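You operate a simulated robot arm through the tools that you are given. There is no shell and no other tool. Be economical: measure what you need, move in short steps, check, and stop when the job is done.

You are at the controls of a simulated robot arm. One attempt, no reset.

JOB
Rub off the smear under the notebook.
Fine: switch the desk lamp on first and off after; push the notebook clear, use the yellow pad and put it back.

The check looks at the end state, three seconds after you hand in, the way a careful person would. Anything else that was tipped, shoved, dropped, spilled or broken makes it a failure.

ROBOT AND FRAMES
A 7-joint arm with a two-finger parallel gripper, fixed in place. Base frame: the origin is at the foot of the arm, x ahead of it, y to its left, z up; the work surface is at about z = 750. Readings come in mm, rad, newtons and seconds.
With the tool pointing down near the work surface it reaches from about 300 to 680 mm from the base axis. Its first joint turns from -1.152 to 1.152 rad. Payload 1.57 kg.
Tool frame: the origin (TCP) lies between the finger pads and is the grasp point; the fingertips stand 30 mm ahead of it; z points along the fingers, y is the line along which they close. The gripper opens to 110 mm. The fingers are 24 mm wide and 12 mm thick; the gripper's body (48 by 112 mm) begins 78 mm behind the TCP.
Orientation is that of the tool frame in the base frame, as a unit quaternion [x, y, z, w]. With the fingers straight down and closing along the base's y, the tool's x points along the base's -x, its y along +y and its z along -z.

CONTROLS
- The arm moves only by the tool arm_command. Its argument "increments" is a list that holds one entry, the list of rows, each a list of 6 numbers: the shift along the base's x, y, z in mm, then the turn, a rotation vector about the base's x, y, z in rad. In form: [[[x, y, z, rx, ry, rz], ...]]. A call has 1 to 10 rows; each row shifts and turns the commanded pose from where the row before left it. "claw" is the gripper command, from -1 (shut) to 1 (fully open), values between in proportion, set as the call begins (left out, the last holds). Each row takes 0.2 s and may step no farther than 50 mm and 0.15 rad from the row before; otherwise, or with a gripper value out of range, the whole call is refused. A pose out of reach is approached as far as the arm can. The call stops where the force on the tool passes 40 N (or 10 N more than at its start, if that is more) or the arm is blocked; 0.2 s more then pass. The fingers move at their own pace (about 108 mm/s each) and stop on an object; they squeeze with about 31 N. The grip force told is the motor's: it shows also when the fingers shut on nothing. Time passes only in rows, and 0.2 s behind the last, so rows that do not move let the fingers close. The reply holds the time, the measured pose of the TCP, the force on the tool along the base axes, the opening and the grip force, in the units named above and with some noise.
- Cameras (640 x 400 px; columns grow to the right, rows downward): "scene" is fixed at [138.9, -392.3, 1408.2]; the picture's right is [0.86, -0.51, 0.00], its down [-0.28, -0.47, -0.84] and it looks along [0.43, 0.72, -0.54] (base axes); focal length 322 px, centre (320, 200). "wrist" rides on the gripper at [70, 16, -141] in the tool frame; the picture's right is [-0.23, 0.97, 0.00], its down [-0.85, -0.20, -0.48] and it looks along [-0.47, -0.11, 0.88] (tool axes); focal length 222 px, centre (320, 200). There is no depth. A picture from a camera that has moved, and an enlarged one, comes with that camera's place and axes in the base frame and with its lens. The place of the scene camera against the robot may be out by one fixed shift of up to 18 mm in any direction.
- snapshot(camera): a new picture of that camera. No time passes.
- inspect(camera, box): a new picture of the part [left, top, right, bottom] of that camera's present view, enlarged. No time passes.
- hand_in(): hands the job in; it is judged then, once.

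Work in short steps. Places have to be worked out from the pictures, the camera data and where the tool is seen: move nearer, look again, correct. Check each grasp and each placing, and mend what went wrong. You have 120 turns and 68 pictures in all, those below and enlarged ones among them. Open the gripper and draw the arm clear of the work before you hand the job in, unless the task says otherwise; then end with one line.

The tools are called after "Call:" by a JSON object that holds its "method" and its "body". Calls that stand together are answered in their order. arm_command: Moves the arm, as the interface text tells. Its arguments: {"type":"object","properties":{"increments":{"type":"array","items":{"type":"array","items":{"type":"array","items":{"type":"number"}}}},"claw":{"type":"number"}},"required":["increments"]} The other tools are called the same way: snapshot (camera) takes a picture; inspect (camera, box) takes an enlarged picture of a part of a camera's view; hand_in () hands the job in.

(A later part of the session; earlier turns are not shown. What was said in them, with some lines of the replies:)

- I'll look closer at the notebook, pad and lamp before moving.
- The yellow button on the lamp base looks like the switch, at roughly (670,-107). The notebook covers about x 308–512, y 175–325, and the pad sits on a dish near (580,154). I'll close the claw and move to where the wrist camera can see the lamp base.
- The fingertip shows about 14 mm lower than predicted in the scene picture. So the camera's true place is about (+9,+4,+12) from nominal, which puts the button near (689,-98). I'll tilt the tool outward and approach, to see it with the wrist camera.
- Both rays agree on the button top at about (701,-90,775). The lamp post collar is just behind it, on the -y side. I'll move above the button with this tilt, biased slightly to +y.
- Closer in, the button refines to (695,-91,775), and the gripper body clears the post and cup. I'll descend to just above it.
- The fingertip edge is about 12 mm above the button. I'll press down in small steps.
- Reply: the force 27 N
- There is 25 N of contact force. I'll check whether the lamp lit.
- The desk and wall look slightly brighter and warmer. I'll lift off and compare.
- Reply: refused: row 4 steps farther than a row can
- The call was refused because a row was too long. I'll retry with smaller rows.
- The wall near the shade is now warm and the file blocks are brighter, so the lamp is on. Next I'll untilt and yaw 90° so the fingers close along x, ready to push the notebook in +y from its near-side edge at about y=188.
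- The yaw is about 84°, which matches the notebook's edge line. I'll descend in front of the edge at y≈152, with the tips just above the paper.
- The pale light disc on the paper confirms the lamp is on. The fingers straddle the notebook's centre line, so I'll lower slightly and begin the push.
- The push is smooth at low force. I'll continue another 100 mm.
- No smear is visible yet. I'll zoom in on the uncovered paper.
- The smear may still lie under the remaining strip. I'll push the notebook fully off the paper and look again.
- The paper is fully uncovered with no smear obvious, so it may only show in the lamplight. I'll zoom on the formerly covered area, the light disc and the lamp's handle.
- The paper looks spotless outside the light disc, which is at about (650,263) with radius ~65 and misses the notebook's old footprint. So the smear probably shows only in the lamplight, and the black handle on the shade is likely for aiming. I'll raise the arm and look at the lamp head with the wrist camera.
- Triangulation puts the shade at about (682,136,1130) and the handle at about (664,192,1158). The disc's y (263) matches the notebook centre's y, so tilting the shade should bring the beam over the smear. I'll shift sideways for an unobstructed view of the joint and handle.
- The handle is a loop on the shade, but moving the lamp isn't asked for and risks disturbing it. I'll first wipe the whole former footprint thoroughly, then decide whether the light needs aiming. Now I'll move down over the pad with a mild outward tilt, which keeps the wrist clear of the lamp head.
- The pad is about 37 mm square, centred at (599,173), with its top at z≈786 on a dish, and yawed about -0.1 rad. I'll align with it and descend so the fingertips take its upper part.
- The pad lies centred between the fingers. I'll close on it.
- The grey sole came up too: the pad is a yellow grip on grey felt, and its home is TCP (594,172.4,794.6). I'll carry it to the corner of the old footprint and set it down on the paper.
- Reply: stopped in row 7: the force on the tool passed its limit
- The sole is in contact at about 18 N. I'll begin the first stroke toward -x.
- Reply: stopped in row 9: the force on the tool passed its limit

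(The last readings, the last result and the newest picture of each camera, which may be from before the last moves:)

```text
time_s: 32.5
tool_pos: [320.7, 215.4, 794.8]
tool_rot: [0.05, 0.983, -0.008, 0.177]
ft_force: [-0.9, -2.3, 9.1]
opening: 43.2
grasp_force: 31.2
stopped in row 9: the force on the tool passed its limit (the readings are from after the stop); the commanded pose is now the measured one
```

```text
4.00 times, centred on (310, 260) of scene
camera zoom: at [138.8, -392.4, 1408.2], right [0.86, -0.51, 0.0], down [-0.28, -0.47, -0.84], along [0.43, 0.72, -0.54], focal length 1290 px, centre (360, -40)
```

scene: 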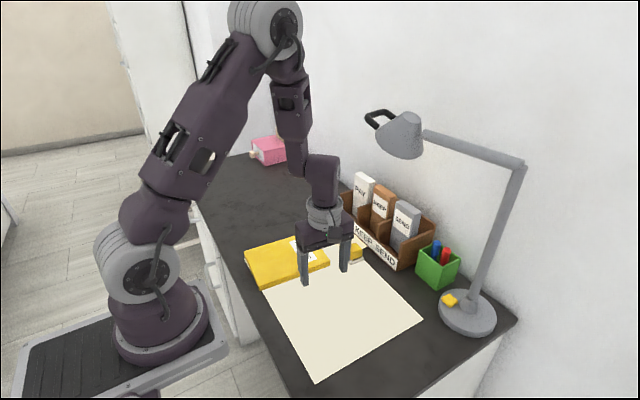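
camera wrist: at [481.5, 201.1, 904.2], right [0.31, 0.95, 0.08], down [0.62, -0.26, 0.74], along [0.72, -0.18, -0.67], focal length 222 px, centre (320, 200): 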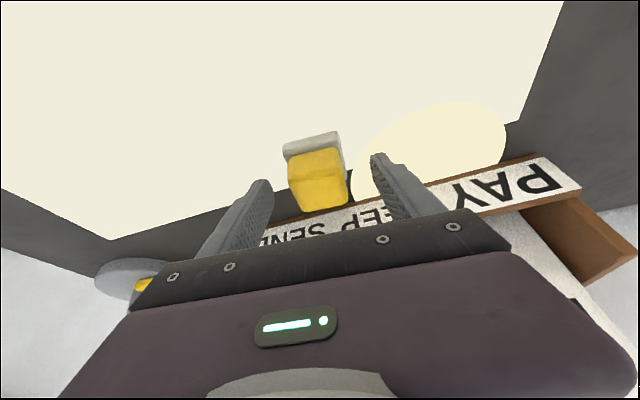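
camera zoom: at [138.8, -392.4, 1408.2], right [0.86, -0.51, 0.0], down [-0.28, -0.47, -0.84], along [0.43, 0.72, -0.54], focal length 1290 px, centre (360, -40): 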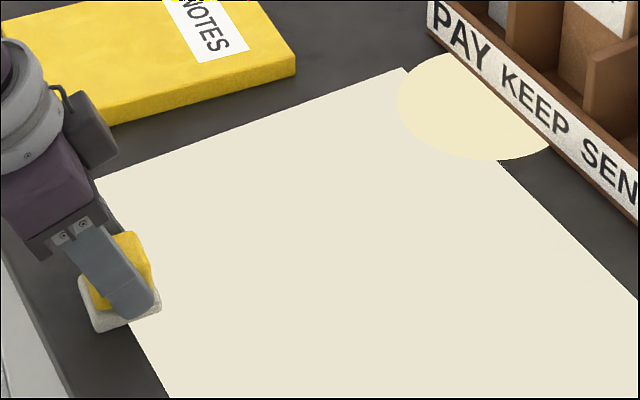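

The stroke was smooth, reaching just past the paper's left edge. I'll do the next lane, shifted 27 mm in +y.

Call:
{"method": "arm_command", "body": {"increments": [[[7, 20, 0, 0, 0, 0], [25, 5, -0.5, 0, 0, 0], [30, -3, 0, 0, 0, 0], [30, -3, 0, 0, 0, 0], [30, -3, 0, 0, 0, 0], [30, -3, 0, 0, 0, 0], [30, -3, 0, 0, 0, 0], [30, -3, 0, 0, 0, 0], [5, 0, 0, 0, 0, 0]]]}}

Call:
{"method": "arm_command", "body": {"increments": [[[0, 15, 0, 0, 0, 0], [-5, 13, 0, 0, 0, 0], [-30, 3, 0, 0, 0, 0], [-30, 3, 0, 0, 0, 0], [-30, 3, 0, 0, 0, 0], [-30, 3, 0, 0, 0, 0], [-30, 3, 0, 0, 0, 0], [-30, 3, 0, 0, 0, 0], [-25, 2, 0, 0, 0, 0]]]}}

```text
time_s: 34.5
tool_pos: [537.7, 222.9, 796.0]
tool_rot: [0.05, 0.983, -0.008, 0.176]
ft_force: [0.1, -0.2, 0.1]
opening: 43.3
grasp_force: 31.1
```

```text
time_s: 36.5
tool_pos: [472.6, 258.6, 795.1]
tool_rot: [0.049, 0.983, -0.008, 0.176]
ft_force: [2.3, -3.5, 21.2]
opening: 43.2
grasp_force: 30.7
out of reach, approached as far as the arm can: row 5, 6, 7, 8, 9
```

Lane 3 stalled at x=472 as "out of reach". I'll check where the arm settles.

Call:
{"method": "arm_command", "body": {"increments": [[[0, 0, 0, 0, 0, 0]]]}}

Call:
{"method": "snapshot", "body": {"camera": "scene"}}

```text
time_s: 36.9
tool_pos: [473.0, 256.8, 794.3]
tool_rot: [0.049, 0.983, -0.008, 0.177]
ft_force: [1.8, -2.2, 23.9]
opening: 43.4
grasp_force: 31.3
```

```text
22 pictures are left
```

scene: 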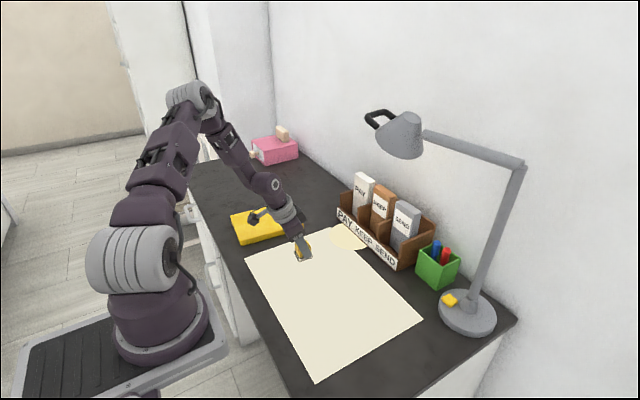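

The tool's fixed heading limits the arm here. I'll lift a little and yaw the tool toward the radial direction so the lanes are reachable.

Call:
{"method": "arm_command", "body": {"increments": [[[0, 0, 10, 0, 0, 0], [0, 0, 5, 0, 0, 0.15], [0, 0, 0, 0, 0, 0.15], [0, 0, 0, 0, 0, 0.15], [0, 0, 0, 0, 0, 0.1], [0, 0, 0, 0, 0, 0]]]}}

```text
time_s: 38.3
tool_pos: [471.9, 256.2, 808.0]
tool_rot: [-0.219, 0.96, 0.04, 0.172]
ft_force: [0.3, -0.2, -0.5]
opening: 43.3
grasp_force: 31.0
```

Call:
{"method": "arm_command", "body": {"increments": [[[0, 0, -8, 0, 0, 0], [0, 0, -4, 0, 0, 0], [0, 0, -2, 0, 0, 0], [-25, 0, 0, 0, 0, 0], [-30, 1, 0, 0, 0, 0], [-30, 1, 0, 0, 0, 0], [-30, 1, 0, 0, 0, 0], [-30, 1, 0, 0, 0, 0], [0, 0, 0, 0, 0, 0]]]}}

```text
time_s: 39.5
tool_pos: [431.3, 259.1, 796.0]
tool_rot: [-0.218, 0.959, 0.042, 0.176]
ft_force: [-6.7, -0.1, 13.0]
opening: 43.4
grasp_force: 31.1
stopped in row 5: the force on the tool passed its limit (the readings are from after the stop); the commanded pose is now the measured one
```

Call:
{"method": "arm_command", "body": {"increments": [[[-20, 1, 0, 0, 0, 0], [-25, 1, 0, 0, 0, 0], [-30, 1, 0, 0, 0, 0], [-30, 1, 0, 0, 0, 0], [0, 0, 0, 0, 0, 0]]]}}

Call:
{"method": "arm_command", "body": {"increments": [[[0, 15, 0, 0, 0, 0], [0, 12, 0, 0, 0, 0], [25, -1, 0, 0, 0, 0], [30, -2, 0, 0, 0, 0], [30, -2, 0, 0, 0, 0], [30, -2, 0, 0, 0, 0], [30, -2, 0, 0, 0, 0], [30, -2, 0, 0, 0, 0], [30, -2, 0, 0, 0, 0], [0, 0, 0, 0, 0, 0]]]}}

```text
time_s: 40.7
tool_pos: [325.9, 263.2, 794.7]
tool_rot: [-0.217, 0.959, 0.041, 0.177]
ft_force: [11.7, -0.1, 27.9]
opening: 43.1
grasp_force: 30.8
```

```text
time_s: 41.0
tool_pos: [325.1, 262.9, 795.7]
tool_rot: [-0.216, 0.959, 0.038, 0.177]
ft_force: [-3.0, -2.8, 14.5]
opening: 43.3
grasp_force: 31.1
stopped in row 1: the force on the tool passed its limit (the readings are from after the stop); the commanded pose is now the measured one
```

Starting a move with high preload trips the limit. I'll ease up half a millimetre and go on.

Call:
{"method": "arm_command", "body": {"increments": [[[0, 8, 0.5, 0, 0, 0], [0, 10, 0, 0, 0, 0], [0, 10, 0, 0, 0, 0], [25, -1, 0, 0, 0, 0], [30, -2, 0, 0, 0, 0], [30, -2, 0, 0, 0, 0], [30, -2, 0, 0, 0, 0], [30, -2, 0, 0, 0, 0], [30, -2, 0, 0, 0, 0], [25, -2, 0, 0, 0, 0]]]}}

```text
time_s: 41.6
tool_pos: [325.7, 278.5, 794.4]
tool_rot: [-0.214, 0.96, 0.036, 0.178]
ft_force: [-2.6, -3.3, 16.0]
opening: 43.4
grasp_force: 30.8
stopped in row 3: the force on the tool passed its limit (the readings are from after the stop); the commanded pose is now the measured one
```

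Call:
{"method": "arm_command", "body": {"increments": [[[0, 5, 1.5, 0, 0, 0], [15, 6, 0, 0, 0, 0], [25, -1, 0, 0, 0, 0], [30, -2, 0, 0, 0, 0], [30, -2, 0, 0, 0, 0], [30, -2, 0, 0, 0, 0], [30, -2, 0, 0, 0, 0], [30, -2, 0, 0, 0, 0], [20, -2, 0, 0, 0, 0], [0, 0, 0, 0, 0, 0]]]}}

Call:
{"method": "inspect", "body": {"camera": "scene", "box": [250, 215, 370, 295]}}

```text
time_s: 43.8
tool_pos: [534.1, 277.3, 793.9]
tool_rot: [-0.215, 0.96, 0.037, 0.176]
ft_force: [-6.3, 1.2, 13.7]
opening: 43.2
grasp_force: 31.3
```

```text
5.00 times, centred on (310, 255) of scene
camera zoom: at [138.6, -392.5, 1408.2], right [0.86, -0.51, 0.0], down [-0.28, -0.47, -0.84], along [0.43, 0.72, -0.54], focal length 1612 px, centre (370, -75)
```

zoom: 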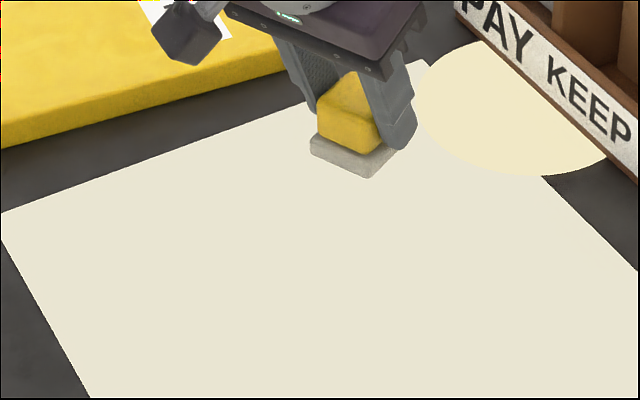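

Lane 4 is done and the sole is flat. I'll continue with the lanes at y≈303 and y≈330.

Call:
{"method": "arm_command", "body": {"increments": [[[-5, 12, 0.5, 0, 0, 0], [-10, 12, 0, 0, 0, 0], [-25, 2, 0, 0, 0, 0], [-30, 1, 0, 0, 0, 0], [-30, 1, 0, 0, 0, 0], [-30, 1, 0, 0, 0, 0], [-30, 1, 0, 0, 0, 0], [-25, 1, 0, 0, 0, 0], [-20, 1, 0, 0, 0, 0], [0, 0, 0, 0, 0, 0]]]}}

Call:
{"method": "arm_command", "body": {"increments": [[[8, 8, 1, 0, 0, 0], [10, 8, 0, 0, 0, 0], [20, 6, 0, 0, 0, 0], [30, -2, 0, 0, 0, 0], [30, -2, 0, 0, 0, 0], [30, -2, 0, 0, 0, 0], [30, -2, 0, 0, 0, 0], [30, -2, 0, 0, 0, 0], [15, -1, 0, 0, 0, 0], [0, 0, 0, 0, 0, 0]]]}}

```text
time_s: 46.0
tool_pos: [331.9, 307.9, 797.6]
tool_rot: [-0.213, 0.96, 0.036, 0.177]
ft_force: [0.1, 0.2, -0.5]
opening: 43.2
grasp_force: 31.0
```

```text
time_s: 48.2
tool_pos: [535.9, 320.1, 798.2]
tool_rot: [-0.215, 0.96, 0.037, 0.177]
ft_force: [-0.7, -0.5, -0.7]
opening: 42.9
grasp_force: 30.8
```

Both lanes ended about 3 mm high, out of contact. I'll press down and redo them in reverse with proper contact.

Call:
{"method": "arm_command", "body": {"increments": [[[0, 0, -2, 0, 0, 0], [0, 0, -1.5, 0, 0, 0], [-5, 0, -0.7, 0, 0, 0], [-20, 1, -0.5, 0, 0, 0], [-30, 2, 0, 0, 0, 0], [-30, 2, 0, 0, 0, 0], [0, 0, 0, 0, 0, 0]]]}}

```text
time_s: 49.4
tool_pos: [493.9, 324.6, 796.0]
tool_rot: [-0.214, 0.959, 0.037, 0.181]
ft_force: [-2.1, 1.7, 6.6]
opening: 43.3
grasp_force: 30.5
stopped in row 5: the force on the tool passed its limit (the readings are from after the stop); the commanded pose is now the measured one
```

Call:
{"method": "arm_command", "body": {"increments": [[[-8, 1, 0, 0, 0, 0], [-15, 1, -0.4, 0, 0, 0], [-20, 1, 0, 0, 0, 0], [-20, 1, 0, 0, 0, 0], [-20, 1, 0, 0, 0, 0], [-20, 1, 0, 0, 0, 0], [-20, 1, 0, 0, 0, 0], [-20, 1, 0, 0, 0, 0], [-15, 1, 0, 0, 0, 0], [0, 0, 0, 0, 0, 0]]]}}

```text
time_s: 51.6
tool_pos: [335.1, 332.0, 795.2]
tool_rot: [-0.214, 0.959, 0.037, 0.18]
ft_force: [4.7, -1.2, 11.1]
opening: 43.1
grasp_force: 31.2
```

Contact was good across that lane. I'll come back along y≈305.

Call:
{"method": "arm_command", "body": {"increments": [[[3, -8, 0, 0, 0, 0], [5, -10, 0, 0, 0, 0], [12, -8, 0, 0, 0, 0], [20, -1, 0, 0, 0, 0], [25, -1, 0, 0, 0, 0], [25, -1, 0, 0, 0, 0], [25, -1, 0, 0, 0, 0], [25, -1, 0, 0, 0, 0], [25, -1, 0, 0, 0, 0], [25, -1, 0, 0, 0, 0]]]}}

```text
time_s: 52.4
tool_pos: [352.1, 310.6, 795.9]
tool_rot: [-0.215, 0.959, 0.04, 0.18]
ft_force: [-3.7, -1.7, 13.0]
opening: 42.9
grasp_force: 30.9
stopped in row 4: the force on the tool passed its limit (the readings are from after the stop); the commanded pose is now the measured one
```

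Call:
{"method": "arm_command", "body": {"increments": [[[8, -1, 0, 0, 0, 0], [15, -1, 0, 0, 0, 0], [20, -1, 0, 0, 0, 0], [25, -1, 0, 0, 0, 0], [25, -1, 0, 0, 0, 0], [25, -1, 0, 0, 0, 0], [25, -1, 0, 0, 0, 0], [25, -1, 0, 0, 0, 0], [15, -1, 0, 0, 0, 0], [0, 0, 0, 0, 0, 0]]]}}

```text
time_s: 54.6
tool_pos: [536.7, 301.5, 794.7]
tool_rot: [-0.214, 0.959, 0.039, 0.18]
ft_force: [-0.2, 0.4, 2.5]
opening: 43.0
grasp_force: 31.1
```

I'll repeat the middle lanes for full overlap: y≈278 going back toward -x, with slightly more pressure.

Call:
{"method": "arm_command", "body": {"increments": [[[-3, -10, -0.8, 0, 0, 0], [-5, -12, 0, 0, 0, 0], [-15, 0, 0, 0, 0, 0], [-25, 1, 0, 0, 0, 0], [-25, 1, 0, 0, 0, 0], [-25, 1, 0, 0, 0, 0], [-25, 1, 0, 0, 0, 0], [-25, 1, 0, 0, 0, 0], [-25, 1, 0, 0, 0, 0], [-25, 1, 0, 0, 0, 0]]]}}

Call:
{"method": "arm_command", "body": {"increments": [[[3, -8, 0, 0, 0, 0], [3, -10, 0, 0, 0, 0], [10, -8, 0, 0, 0, 0], [15, -1, 0, 0, 0, 0], [25, -1, 0, 0, 0, 0], [25, -1, 0, 0, 0, 0], [25, -1, 0, 0, 0, 0], [25, -1, 0, 0, 0, 0], [25, -1, 0, 0, 0, 0], [25, -1, 0, 0, 0, 0]]]}}

```text
time_s: 56.6
tool_pos: [369.8, 287.2, 795.1]
tool_rot: [-0.214, 0.959, 0.039, 0.181]
ft_force: [-4.8, -1.4, 11.8]
opening: 42.9
grasp_force: 31.4
stopped in row 9: the force on the tool passed its limit (the readings are from after the stop); the commanded pose is now the measured one
```

```text
time_s: 58.8
tool_pos: [551.8, 251.2, 795.0]
tool_rot: [-0.214, 0.959, 0.04, 0.182]
ft_force: [-3.7, -0.5, 8.8]
opening: 43.3
grasp_force: 31.0
```

Contact held (~9 N). Next come lane y≈230 toward -x and a return along y≈205.

Call:
{"method": "arm_command", "body": {"increments": [[[-3, -8, 0, 0, 0, 0], [-8, -12, 0, 0, 0, 0], [-15, 0, 0, 0, 0, 0], [-25, 1, 0, 0, 0, 0], [-25, 1, 0, 0, 0, 0], [-25, 1, 0, 0, 0, 0], [-25, 1, 0, 0, 0, 0], [-25, 1, 0, 0, 0, 0], [-25, 1, 0, 0, 0, 0], [-25, 1, 0, 0, 0, 0]]]}}

Call:
{"method": "arm_command", "body": {"increments": [[[-15, 0, 0, 0, 0, 0], [-5, -8, 0, 0, 0, 0], [3, -10, 0, 0, 0, 0], [10, -8, 0, 0, 0, 0], [15, -1, 0, 0, 0, 0], [25, -1, 0, 0, 0, 0], [25, -1, 0, 0, 0, 0], [25, -1, 0, 0, 0, 0], [25, -1, 0, 0, 0, 0], [25, -1, 0, 0, 0, 0]]]}}

```text
time_s: 61.0
tool_pos: [352.8, 238.2, 795.2]
tool_rot: [-0.213, 0.959, 0.039, 0.183]
ft_force: [11.5, -0.6, 20.3]
opening: 43.1
grasp_force: 30.6
```

```text
time_s: 61.7
tool_pos: [331.4, 229.4, 795.6]
tool_rot: [-0.216, 0.958, 0.043, 0.183]
ft_force: [-3.5, 0.7, 12.0]
opening: 42.6
grasp_force: 31.2
stopped in row 3: the force on the tool passed its limit (the readings are from after the stop); the commanded pose is now the measured one
```

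Call:
{"method": "arm_command", "body": {"increments": [[[3, -6, 0.3, 0, 0, 0], [5, -8, 0, 0, 0, 0], [12, -8, 0, 0, 0, 0], [15, -1, 0, 0, 0, 0], [25, -1, 0, 0, 0, 0], [25, -1, 0, 0, 0, 0], [25, -1, 0, 0, 0, 0], [25, -1, 0, 0, 0, 0], [25, -1, 0, 0, 0, 0], [25, -1, 0, 0, 0, 0]]]}}

Call:
{"method": "snapshot", "body": {"camera": "scene"}}

```text
time_s: 63.9
tool_pos: [515.9, 200.8, 796.3]
tool_rot: [-0.216, 0.958, 0.044, 0.182]
ft_force: [1.2, 0.1, -0.8]
opening: 42.9
grasp_force: 30.8
```

```text
20 pictures are left
```

scene: 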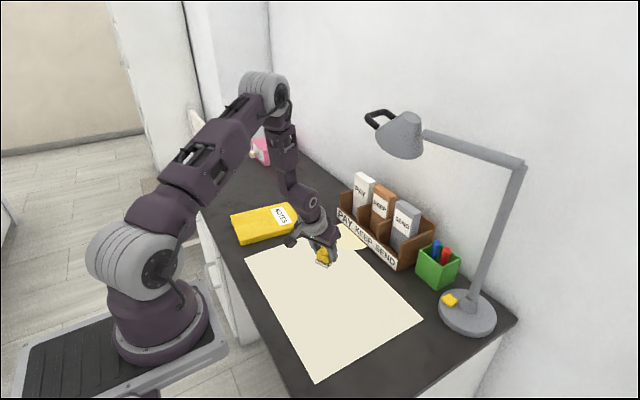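

I can't confirm the smear by eye, so I'll cross-hatch the footprint with strokes along y at steady contact, in smaller steps to avoid force trips.

Call:
{"method": "arm_command", "body": {"increments": [[[12, -6, -1, 0, 0, 0], [0, 0, -1, 0, 0, 0], [0, 6, -0.6, 0, 0, 0], [0, 12, 0, 0, 0, 0], [0, 20, 0, 0, 0, 0], [0, 20, 0, 0, 0, 0], [0, 20, 0, 0, 0, 0], [0, 20, 0, 0, 0, 0], [0, 20, 0, 0, 0, 0], [0, 15, 0, 0, 0, 0]]]}}

```text
time_s: 64.8
tool_pos: [531.1, 198.9, 795.2]
tool_rot: [-0.215, 0.958, 0.042, 0.185]
ft_force: [-2.8, -1.2, 11.7]
opening: 43.1
grasp_force: 30.9
stopped in row 4: the force on the tool passed its limit (the readings are from after the stop); the commanded pose is now the measured one
```

Call:
{"method": "arm_command", "body": {"increments": [[[0, 8, 0, 0, 0, 0], [0, 14, 0, 0, 0, 0], [0, 18, 0, 0, 0, 0], [0, 18, 0, 0, 0, 0], [0, 18, 0, 0, 0, 0], [0, 18, 0, 0, 0, 0], [0, 18, 0, 0, 0, 0], [0, 18, 0, 0, 0, 0], [0, 6, 0, 0, 0, 0]]]}}

Call:
{"method": "arm_command", "body": {"increments": [[[-10, 0, 0, 0, 0, 0], [-14, -4, 0, 0, 0, 0], [-3, -14, 0, 0, 0, 0], [0, -18, 0, 0, 0, 0], [0, -18, 0, 0, 0, 0], [0, -18, 0, 0, 0, 0], [0, -18, 0, 0, 0, 0], [0, -18, 0, 0, 0, 0], [0, -18, 0, 0, 0, 0], [0, -12, 0, 0, 0, 0]]]}}

```text
time_s: 66.1
tool_pos: [532.8, 282.4, 796.0]
tool_rot: [-0.214, 0.958, 0.042, 0.188]
ft_force: [-1.1, 1.4, 8.2]
opening: 43.0
grasp_force: 31.2
stopped in row 6: the force on the tool passed its limit (the readings are from after the stop); the commanded pose is now the measured one
```

```text
time_s: 68.3
tool_pos: [505.3, 143.2, 798.2]
tool_rot: [-0.214, 0.958, 0.041, 0.187]
ft_force: [-0.5, 0.0, 0.2]
opening: 43.0
grasp_force: 31.2
```

Height tracking drifts with y by about 2 mm per 140 mm. I'll add a z slope to keep contact even.

Call:
{"method": "arm_command", "body": {"increments": [[[0, 20, -0.5, 0, 0, 0], [0, 15, -1, 0, 0, 0], [0, 6, -1, 0, 0, 0], [0, 10, -0.3, 0, 0, 0], [0, 16, 0.2, 0, 0, 0], [0, 18, 0.3, 0, 0, 0], [0, 18, 0.3, 0, 0, 0], [0, 18, 0.3, 0, 0, 0], [0, 18, 0.3, 0, 0, 0], [0, 18, 0.3, 0, 0, 0]]]}}

```text
time_s: 69.3
tool_pos: [507.8, 188.2, 796.2]
tool_rot: [-0.212, 0.958, 0.039, 0.19]
ft_force: [-4.3, -1.9, 14.6]
opening: 43.0
grasp_force: 31.1
stopped in row 4: the force on the tool passed its limit (the readings are from after the stop); the commanded pose is now the measured one
```

Call:
{"method": "arm_command", "body": {"increments": [[[0, 6, 0.3, 0, 0, 0], [0, 12, 0.3, 0, 0, 0], [0, 16, 0.3, 0, 0, 0], [0, 18, 0.2, 0, 0, 0], [0, 18, 0.2, 0, 0, 0], [0, 18, 0.2, 0, 0, 0], [0, 18, 0.2, 0, 0, 0], [0, 18, 0.2, 0, 0, 0], [0, 18, 0.2, 0, 0, 0], [0, 6, 0, 0, 0, 0]]]}}

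```text
time_s: 71.5
tool_pos: [508.5, 337.1, 797.7]
tool_rot: [-0.211, 0.958, 0.04, 0.19]
ft_force: [-0.3, -2.4, 0.5]
opening: 43.0
grasp_force: 30.6
```

Call:
{"method": "arm_command", "body": {"increments": [[[-12, 0, -1.2, 0, 0, 0], [-14, -4, -1.2, 0, 0, 0], [0, -12, -0.3, 0, 0, 0], [0, -18, 0, 0, 0, 0], [0, -18, 0, 0, 0, 0], [0, -18, 0, 0, 0, 0], [0, -18, 0, 0, 0, 0], [0, -18, 0, 0, 0, 0], [0, -18, 0, 0, 0, 0], [0, -14, 0, 0, 0, 0]]]}}

```text
time_s: 73.0
tool_pos: [482.5, 267.1, 797.0]
tool_rot: [-0.213, 0.957, 0.043, 0.191]
ft_force: [-1.8, -1.9, 10.8]
opening: 43.0
grasp_force: 31.0
stopped in row 7: the force on the tool passed its limit (the readings are from after the stop); the commanded pose is now the measured one
```

Each stop has let the tilt creep (0.355→0.394 rad), so the sole rides on an edge. I'll lift slightly, restore the tilt and check the pad.

Call:
{"method": "arm_command", "body": {"increments": [[[0, 0, 6, -0.017, 0.035, 0], [0, 0, 0, 0, 0, 0]]]}}

Call:
{"method": "inspect", "body": {"camera": "scene", "box": [270, 220, 350, 280]}}

```text
time_s: 73.5
tool_pos: [483.0, 264.4, 801.9]
tool_rot: [-0.214, 0.961, 0.037, 0.173]
ft_force: [0.1, 0.6, -0.5]
opening: 43.1
grasp_force: 31.2
```

```text
6.67 times, centred on (310, 250) of scene
camera zoom: at [138.9, -392.3, 1408.2], right [0.86, -0.51, 0.0], down [-0.28, -0.47, -0.84], along [0.43, 0.72, -0.54], focal length 2150 px, centre (387, -133)
```

zoom: 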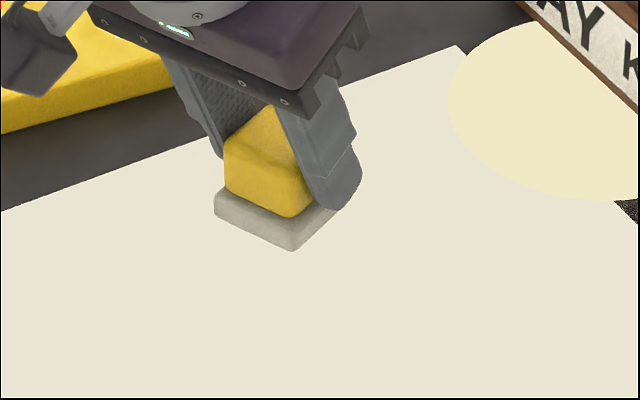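

The pad is level and held well. I'll continue the cross-hatch at light contact, starting with the lane at x≈482.

Call:
{"method": "arm_command", "body": {"increments": [[[0, 25, -1, 0, 0, 0], [0, 25, -1, 0, 0, 0], [0, 22, -2, 0, 0, 0], [0, 0, -2, 0, 0, 0], [0, -3, -0.6, 0, 0, 0], [0, -8, 0, 0, 0, 0], [0, -15, 0, 0, 0, 0], [0, -18, 0, 0, 0, 0], [0, -18, 0, 0, 0, 0], [0, -18, 0, 0, 0, 0]]]}}

Call:
{"method": "arm_command", "body": {"increments": [[[0, -18, 0, 0, 0, 0], [0, -18, 0, 0, 0, 0], [0, -18, 0, 0, 0, 0], [0, -18, 0, 0, 0, 0], [-8, -2, 0, 0, 0, 0], [-14, 0, 0, 0, 0, 0]]]}}

```text
time_s: 75.9
tool_pos: [485.3, 259.9, 795.7]
tool_rot: [-0.214, 0.96, 0.04, 0.175]
ft_force: [-3.9, -1.4, 9.2]
opening: 43.4
grasp_force: 31.1
stopped in row 10: the force on the tool passed its limit (the readings are from after the stop); the commanded pose is now the measured one
```

```text
time_s: 77.3
tool_pos: [462.5, 184.9, 795.1]
tool_rot: [-0.214, 0.96, 0.039, 0.175]
ft_force: [2.4, -1.8, 5.0]
opening: 43.1
grasp_force: 31.1
```

Contact was good at 5–9 N. Next is lane x≈460 going +y, then x≈437 coming back.

Call:
{"method": "arm_command", "body": {"increments": [[[0, 6, 0, 0, 0, 0], [0, 14, 0, 0, 0, 0], [0, 18, 0, 0, 0, 0], [0, 18, 0, 0, 0, 0], [0, 18, 0, 0, 0, 0], [0, 18, 0, 0, 0, 0], [0, 18, 0, 0, 0, 0], [0, 18, 0, 0, 0, 0], [0, 18, 0, 0, 0, 0], [0, 8, 0, 0, 0, 0]]]}}

Call:
{"method": "arm_command", "body": {"increments": [[[-8, 0, 0, 0, 0, 0], [-12, 0, 0, 0, 0, 0], [-3, -12, 0, 0, 0, 0], [0, -18, 0, 0, 0, 0], [0, -18, 0, 0, 0, 0], [0, -18, 0, 0, 0, 0], [0, -18, 0, 0, 0, 0], [0, -18, 0, 0, 0, 0], [0, -18, 0, 0, 0, 0], [0, -18, 0, 0, 0, 0]]]}}

```text
time_s: 79.5
tool_pos: [463.1, 342.7, 796.1]
tool_rot: [-0.213, 0.96, 0.039, 0.176]
ft_force: [-0.7, -6.8, 9.4]
opening: 42.9
grasp_force: 31.4
```

```text
time_s: 81.7
tool_pos: [451.2, 203.2, 795.5]
tool_rot: [-0.214, 0.96, 0.04, 0.175]
ft_force: [1.0, -1.3, -0.5]
opening: 43.3
grasp_force: 31.2
out of reach, approached as far as the arm can: row 2
```

Call:
{"method": "arm_command", "body": {"increments": [[[-10, -8, -0.7, 0, 0, 0], [-12, -4, 0, 0, 0, 0], [0, 12, 0, 0, 0, 0], [0, 18, 0, 0, 0, 0], [0, 18, 0, 0, 0, 0], [0, 18, 0, 0, 0, 0], [0, 18, 0, 0, 0, 0], [0, 18, 0, 0, 0, 0], [0, 18, 0, 0, 0, 0], [0, 18, 0, 0, 0, 0]]]}}

Call:
{"method": "arm_command", "body": {"increments": [[[-8, 3, 0, 0, 0, 0], [-12, 0, 0, 0, 0, 0], [-3, -12, 0, 0, 0, 0], [0, -18, 0, 0, 0, 0], [0, -18, 0, 0, 0, 0], [0, -18, 0, 0, 0, 0], [0, -18, 0, 0, 0, 0], [0, -18, 0, 0, 0, 0], [0, -18, 0, 0, 0, 0], [0, -18, 0, 0, 0, 0]]]}}

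```text
time_s: 83.9
tool_pos: [432.9, 328.3, 796.6]
tool_rot: [-0.213, 0.96, 0.04, 0.176]
ft_force: [-0.9, -9.6, 21.8]
opening: 43.1
grasp_force: 31.2
```

```text
time_s: 86.1
tool_pos: [406.9, 193.3, 797.1]
tool_rot: [-0.214, 0.96, 0.039, 0.175]
ft_force: [1.1, 1.1, 1.2]
opening: 43.0
grasp_force: 31.0
```

Force is high at large y and low at small y, so I'll press more at the low end and ease off along +y.

Call:
{"method": "arm_command", "body": {"increments": [[[-10, -4, -1.2, 0, 0, 0], [-8, 0, -0.6, 0, 0, 0], [0, 8, 0, 0, 0, 0], [0, 16, 0.1, 0, 0, 0], [0, 18, 0.2, 0, 0, 0], [0, 18, 0.2, 0, 0, 0], [0, 18, 0.2, 0, 0, 0], [0, 18, 0.2, 0, 0, 0], [0, 18, 0.2, 0, 0, 0], [0, 18, 0.2, 0, 0, 0]]]}}

Call:
{"method": "arm_command", "body": {"increments": [[[-8, 3, 0, 0, 0, 0], [-12, 0, 0, 0, 0, 0], [-3, -12, -0.2, 0, 0, 0], [0, -18, -0.2, 0, 0, 0], [0, -18, -0.2, 0, 0, 0], [0, -18, -0.2, 0, 0, 0], [0, -18, -0.2, 0, 0, 0], [0, -18, -0.2, 0, 0, 0], [0, -18, -0.2, 0, 0, 0], [0, -14, -0.2, 0, 0, 0]]]}}

```text
time_s: 86.7
tool_pos: [395.1, 188.6, 796.5]
tool_rot: [-0.212, 0.959, 0.039, 0.182]
ft_force: [-2.5, -2.6, 11.0]
opening: 43.3
grasp_force: 30.7
stopped in row 3: the force on the tool passed its limit (the readings are from after the stop); the commanded pose is now the measured one
```

```text
time_s: 88.3
tool_pos: [372.0, 109.4, 794.9]
tool_rot: [-0.212, 0.959, 0.04, 0.183]
ft_force: [-0.5, -2.0, 12.8]
opening: 43.0
grasp_force: 30.8
stopped in row 8: the force on the tool passed its limit (the readings are from after the stop); the commanded pose is now the measured one
```

Call:
{"method": "arm_command", "body": {"increments": [[[0, 8, 0.1, 0, 0, 0], [0, 16, 0.2, 0, 0, 0], [0, 25, 0.2, 0, 0, 0], [0, 25, 0.2, 0, 0, 0], [0, 25, 0.2, 0, 0, 0], [0, 25, 0.2, 0, 0, 0], [0, 25, 0.2, 0, 0, 0], [0, 25, 0.2, 0, 0, 0], [0, 25, 0.2, 0, 0, 0], [0, 25, 0.2, 0, 0, 0]]]}}

```text
time_s: 90.5
tool_pos: [370.2, 332.8, 795.2]
tool_rot: [-0.213, 0.959, 0.042, 0.183]
ft_force: [1.0, -4.4, 8.2]
opening: 42.8
grasp_force: 31.0
```

Excellent: contact held throughout that lane at x≈371. Now x≈394 going -y, with the opposite slope.

Call:
{"method": "arm_command", "body": {"increments": [[[8, 3, 0, 0, 0, 0], [14, 0, 0, 0, 0, 0], [2, -12, 0, 0, 0, 0], [0, -20, -0.1, 0, 0, 0], [0, -22, -0.2, 0, 0, 0], [0, -22, -0.2, 0, 0, 0], [0, -22, -0.2, 0, 0, 0], [0, -22, -0.2, 0, 0, 0], [0, -22, -0.2, 0, 0, 0]]]}}

```text
time_s: 92.5
tool_pos: [395.7, 196.2, 796.4]
tool_rot: [-0.213, 0.959, 0.042, 0.183]
ft_force: [-0.8, 2.0, 3.8]
opening: 42.8
grasp_force: 30.9
```

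Contact is light but still there. I'll finish with the x≈345 lane: slide to -x, then stroke +y.

Call:
{"method": "arm_command", "body": {"increments": [[[-12, -3, -0.4, 0, 0, 0], [-18, 0, 0, 0, 0, 0], [-18, 0, 0, 0, 0, 0], [-3, 10, 0, 0, 0, 0], [0, 20, 0.1, 0, 0, 0], [0, 25, 0.1, 0, 0, 0], [0, 25, 0.1, 0, 0, 0], [0, 25, 0.1, 0, 0, 0], [0, 25, 0.1, 0, 0, 0], [0, 15, 0, 0, 0, 0]]]}}

```text
time_s: 94.7
tool_pos: [346.2, 338.8, 795.6]
tool_rot: [-0.213, 0.959, 0.042, 0.183]
ft_force: [1.3, -7.0, 16.9]
opening: 42.9
grasp_force: 30.9
```

One last pair: along +x at y≈322 to x≈525, then -y at that x, to strengthen the right-hand side.

Call:
{"method": "arm_command", "body": {"increments": [[[6, -8, 0.3, 0, 0, 0], [16, -6, 0.2, 0, 0, 0], [22, 0, 0, 0, 0, 0], [22, 0, 0, 0, 0, 0], [22, 0, 0, 0, 0, 0], [22, 0, 0, 0, 0, 0], [22, 0, 0, 0, 0, 0], [22, 0, 0, 0, 0, 0], [22, 0, 0, 0, 0, 0], [6, 0, 0, 0, 0, 0]]]}}

Call:
{"method": "arm_command", "body": {"increments": [[[0, -6, 0, 0, 0, 0], [0, -14, 0, 0, 0, 0], [0, -20, -0.1, 0, 0, 0], [0, -22, -0.2, 0, 0, 0], [0, -22, -0.2, 0, 0, 0], [0, -22, -0.2, 0, 0, 0], [0, -22, -0.2, 0, 0, 0]]]}}

```text
time_s: 96.9
tool_pos: [527.9, 323.0, 796.9]
tool_rot: [-0.214, 0.959, 0.041, 0.183]
ft_force: [0.2, -0.5, -0.9]
opening: 43.2
grasp_force: 31.3
```

```text
time_s: 98.5
tool_pos: [527.3, 197.0, 798.1]
tool_rot: [-0.214, 0.959, 0.042, 0.182]
ft_force: [0.4, -0.2, -0.2]
opening: 43.2
grasp_force: 30.9
```

Contact was lost on that pair. I'll lower and redo the right lane going +y.

Call:
{"method": "arm_command", "body": {"increments": [[[0, -6, -1.5, 0, 0, 0], [0, 0, -1.2, 0, 0, 0], [0, 6, -0.5, 0, 0, 0], [0, 12, 0, 0, 0, 0], [0, 20, 0.2, 0, 0, 0], [0, 22, 0.2, 0, 0, 0], [0, 22, 0.2, 0, 0, 0], [0, 22, 0.2, 0, 0, 0], [0, 22, 0.2, 0, 0, 0], [0, 16, 0.1, 0, 0, 0]]]}}

```text
time_s: 99.2
tool_pos: [529.1, 191.4, 795.8]
tool_rot: [-0.212, 0.959, 0.041, 0.184]
ft_force: [-2.4, -0.7, 9.6]
opening: 43.0
grasp_force: 30.7
stopped in row 3: the force on the tool passed its limit (the readings are from after the stop); the commanded pose is now the measured one
```

Call:
{"method": "arm_command", "body": {"increments": [[[0, 6, 0.1, 0, 0, 0], [0, 14, 0.1, 0, 0, 0], [0, 20, 0.1, 0, 0, 0], [0, 22, 0.1, 0, 0, 0], [0, 22, 0.1, 0, 0, 0], [0, 22, 0.1, 0, 0, 0], [0, 22, 0.1, 0, 0, 0], [0, 18, 0, 0, 0, 0]]]}}

Call:
{"method": "arm_command", "body": {"increments": [[[-10, 0, 0, 0, 0, 0], [-12, -4, 0, 0, 0, 0], [0, -14, -0.1, 0, 0, 0], [0, -20, -0.2, 0, 0, 0], [0, -22, -0.2, 0, 0, 0], [0, -22, -0.2, 0, 0, 0], [0, -22, -0.2, 0, 0, 0], [0, -22, -0.2, 0, 0, 0]]]}}

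```text
time_s: 101.0
tool_pos: [529.3, 337.3, 794.7]
tool_rot: [-0.212, 0.959, 0.041, 0.185]
ft_force: [0.5, -9.9, 23.7]
opening: 43.1
grasp_force: 31.6
```

```text
time_s: 102.8
tool_pos: [505.7, 212.8, 795.5]
tool_rot: [-0.212, 0.959, 0.04, 0.184]
ft_force: [2.8, 10.7, 22.6]
opening: 43.0
grasp_force: 31.1
```

The whole footprint is now wiped in both directions with contact. I'll lift, restore the original tilt and heading, and move over the pad's home.

Call:
{"method": "arm_command", "body": {"increments": [[[0, 0, 15, -0.012, 0.026, 0], [10, -5, 15, 0, 0, -0.14], [20, -10, 0, 0, 0, -0.14], [25, -12, 0, 0, 0, -0.14], [25, -10, 0, 0, 0, -0.113], [8, -3, 0, 0, 0, 0], [0, 0, 0, 0, 0, 0]]]}}

Call:
{"method": "snapshot", "body": {"camera": "scene"}}

```text
time_s: 104.5
tool_pos: [593.7, 171.5, 826.9]
tool_rot: [0.048, 0.984, -0.009, 0.173]
ft_force: [-0.3, -0.9, -0.8]
opening: 43.1
grasp_force: 30.9
```

```text
18 pictures are left
```

scene: 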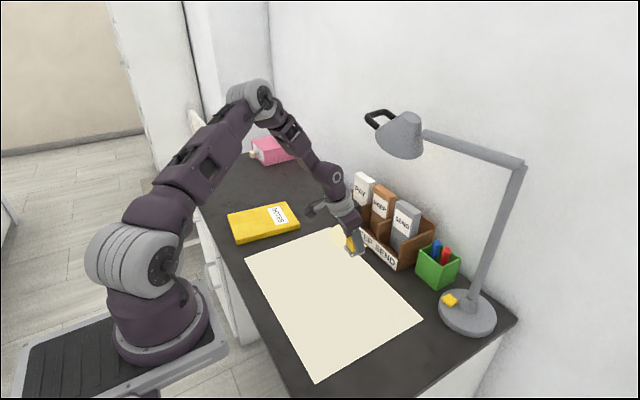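

Heading and tilt match the original grasp. I'll set the pad down at its home.

Call:
{"method": "arm_command", "body": {"increments": [[[0, 1, -15, 0, 0, 0], [0, 0, -10, 0, 0, 0], [0, 0, -5, 0, 0, 0], [0, 0, -1.5, 0, 0, 0], [0, 0, 0, 0, 0, 0]]]}}

```text
time_s: 105.5
tool_pos: [596.3, 173.9, 797.4]
tool_rot: [0.047, 0.983, -0.006, 0.176]
ft_force: [-2.4, -0.4, 9.3]
opening: 43.1
grasp_force: 31.3
stopped in row 5: the force on the tool passed its limit (the readings are from after the stop); the commanded pose is now the measured one
```

The pad is down within about 2 mm of home. I'll release and withdraw upward.

Call:
{"method": "arm_command", "body": {"increments": [[[0, 0, 0, 0, 0, 0], [0, 0, 0, 0, 0, 0], [0, 0, 0, 0, 0, 0], [-5, 0, 20, 0, 0, 0], [-10, 0, 30, 0, 0, 0], [-20, -10, 30, 0, 0, 0], [-20, -10, 30, 0, 0, 0], [0, 0, 0, 0, 0, 0]]], "claw": 0.3}}

Call:
{"method": "snapshot", "body": {"camera": "wrist"}}

Call:
{"method": "inspect", "body": {"camera": "scene", "box": [230, 210, 430, 380]}}

```text
time_s: 107.3
tool_pos: [537.1, 153.0, 904.3]
tool_rot: [0.047, 0.983, -0.008, 0.175]
ft_force: [0.2, -0.8, 0.3]
opening: 71.4
grasp_force: 0.0
```

```text
17 pictures are left
camera wrist: at [424.7, 180.4, 1013.8], right [0.3, 0.95, 0.08], down [0.62, -0.26, 0.74], along [0.73, -0.18, -0.66], focal length 222 px, centre (320, 200)
```

wrist: 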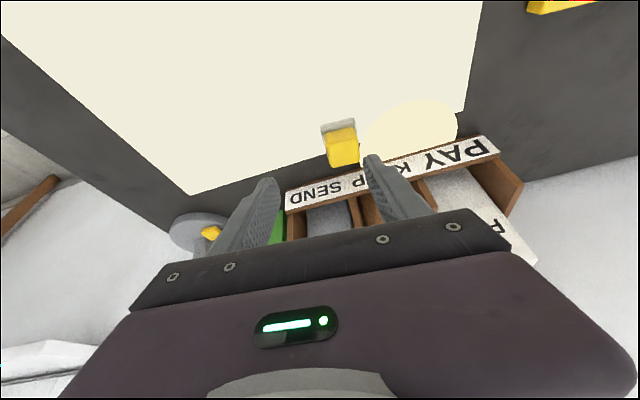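

```text
2.35 times, centred on (330, 295) of scene
camera zoom: at [138.9, -392.3, 1408.2], right [0.86, -0.51, 0.0], down [-0.28, -0.47, -0.84], along [0.43, 0.72, -0.54], focal length 759 px, centre (296, -24)
```

zoom: 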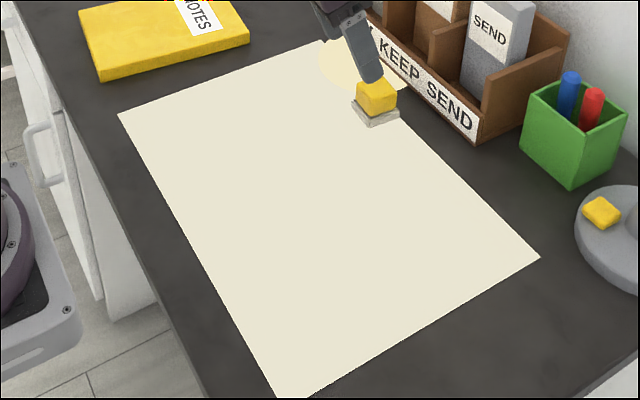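

The pad is exactly where it was, and the paper looks clean. Now the lamp goes off: I'll close the claw, restore the pressing tilt, and go back via the earlier waypoint.

Call:
{"method": "arm_command", "body": {"increments": [[[0, -20, 5, 0, 0, 0.0975], [6, -40, 2, 0, -0.125, 0], [6, -40, 2, 0, -0.125, 0], [6, -40, 0, 0, 0, 0], [6, -40, 0, 0, 0, 0], [6, -40, 0, 0, 0, 0], [6, -22, 0, 0, 0, 0], [0, 0, 0, 0, 0, 0]]], "claw": -1}}

```text
time_s: 109.1
tool_pos: [572.7, -87.0, 913.5]
tool_rot: [0.0, 0.955, 0.001, 0.296]
ft_force: [0.1, -0.5, -0.9]
opening: 0.0
grasp_force: 21.4
```

The pose matches the earlier approach. I'll descend along the same path to just above the button.

Call:
{"method": "arm_command", "body": {"increments": [[[38, -1, -17, 0, 0, 0], [38, -1, -17, 0, 0, 0], [36, 0, -18, 0, 0, 0], [0, 0, -25, 0, 0, 0], [0, 0, -18, 0, 0, 0], [0, 0, 0, 0, 0, 0]]]}}

Call:
{"method": "inspect", "body": {"camera": "wrist", "box": [220, 60, 380, 210]}}

```text
time_s: 110.5
tool_pos: [690.3, -92.4, 819.2]
tool_rot: [-0.001, 0.955, 0.001, 0.297]
ft_force: [-0.3, 0.2, 0.0]
opening: 0.0
grasp_force: 21.5
```

```text
2.67 times, centred on (300, 135) of wrist
camera zoom: at [552.2, -75.4, 896.1], right [0.18, 0.97, 0.13], down [0.43, -0.2, 0.88], along [0.88, -0.11, -0.46], focal length 592 px, centre (373, 373)
```

zoom: 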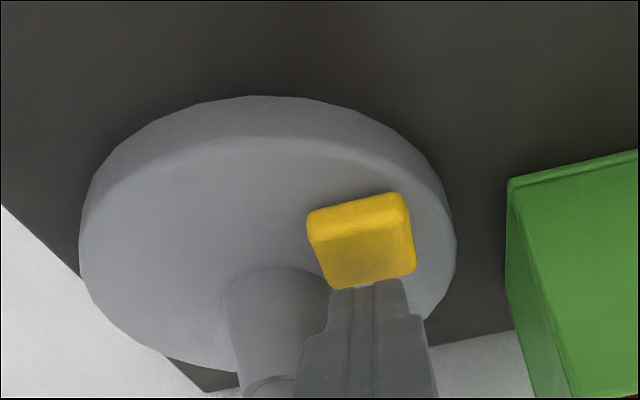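

It's in nearly the same place as before. I'll correct by (-5,+3) and press as I did the first time.

Call:
{"method": "arm_command", "body": {"increments": [[[-5, 3, -6, 0, 0, 0], [0, 0, -4, 0, 0, 0], [0, 0, -3, 0, 0, 0], [0, 0, -3, 0, 0, 0]]]}}

Call:
{"method": "arm_command", "body": {"increments": [[[0, 0, 10, 0, 0, 0], [0, 0, 25, 0, 0, 0], [-35, 0, 25, 0, 0, 0], [-40, 0, 25, 0, 0, 0], [-40, 0, 25, 0, 0, 0], [-40, 0, 15, 0, 0, 0]]]}}

Call:
{"method": "snapshot", "body": {"camera": "scene"}}

```text
time_s: 111.5
tool_pos: [685.0, -87.9, 805.3]
tool_rot: [-0.001, 0.954, 0.001, 0.299]
ft_force: [-4.1, 1.3, 24.4]
opening: 0.0
grasp_force: 21.2
```

```text
time_s: 112.9
tool_pos: [525.5, -86.9, 930.1]
tool_rot: [-0.002, 0.955, 0.002, 0.297]
ft_force: [0.1, 0.6, 0.0]
opening: 0.0
grasp_force: 21.5
```

```text
14 pictures are left
```

scene: 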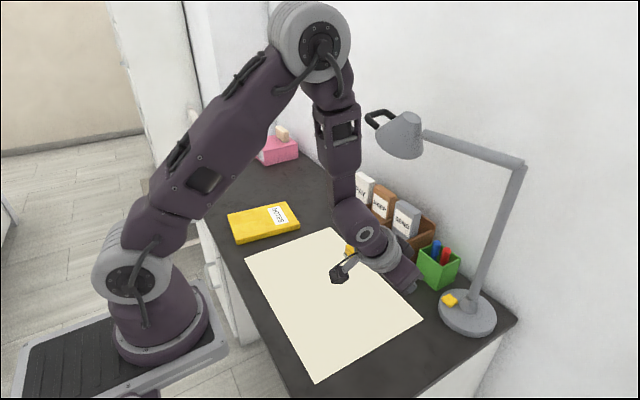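

The pool area is hidden by the arm. I'll draw back, untilt, open the gripper and check that the light is off.

Call:
{"method": "arm_command", "body": {"increments": [[[-30, 0, 25, 0, 0.15, 0], [-30, 0, 25, 0, 0.15, 0], [-30, 0, 25, 0, 0.15, 0], [-25, 0, 25, 0, 0.15, 0], [-20, 0, 25, 0, 0, 0], [-10, 0, 20, 0, 0, 0], [0, 0, 0, 0, 0, 0]]], "claw": 1}}

Call:
{"method": "snapshot", "body": {"camera": "scene"}}

Call:
{"method": "inspect", "body": {"camera": "scene", "box": [220, 180, 400, 300]}}

```text
time_s: 114.5
tool_pos: [380.0, -86.6, 1073.7]
tool_rot: [-0.002, 1.0, 0.002, 0.001]
ft_force: [-0.7, -0.3, -0.9]
opening: 110.1
grasp_force: 0.0
```

```text
13 pictures are left
```

scene: 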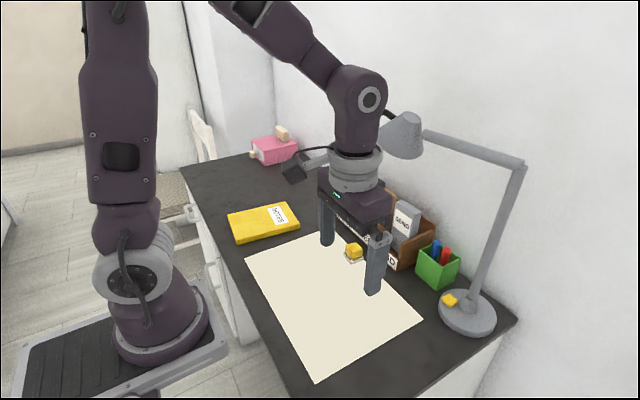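

```text
3.33 times, centred on (310, 240) of scene
camera zoom: at [138.9, -392.3, 1408.2], right [0.86, -0.51, 0.0], down [-0.28, -0.47, -0.84], along [0.43, 0.72, -0.54], focal length 1075 px, centre (353, 67)
```

zoom: 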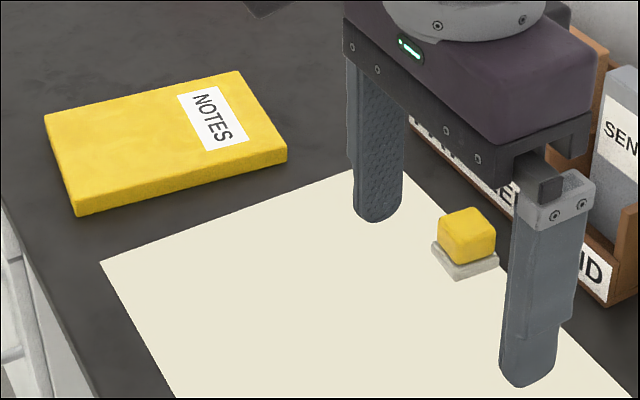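

The light disc is gone, the pad is on its spot, the notebook is clear, and nothing else has moved. The arm is clear with the gripper open, so I'm handing in.

Call:
{"method": "hand_in", "body": {}}

```text
The job is handed in.
```

I wiped the whole area the notebook had covered, lengthwise and crosswise, but I never saw the smear in any picture, before or after, so I can't confirm it is gone. The lamp was switched on first and off after, the notebook is pushed clear, the yellow pad is back in its place, and I left the lamp's aim alone.
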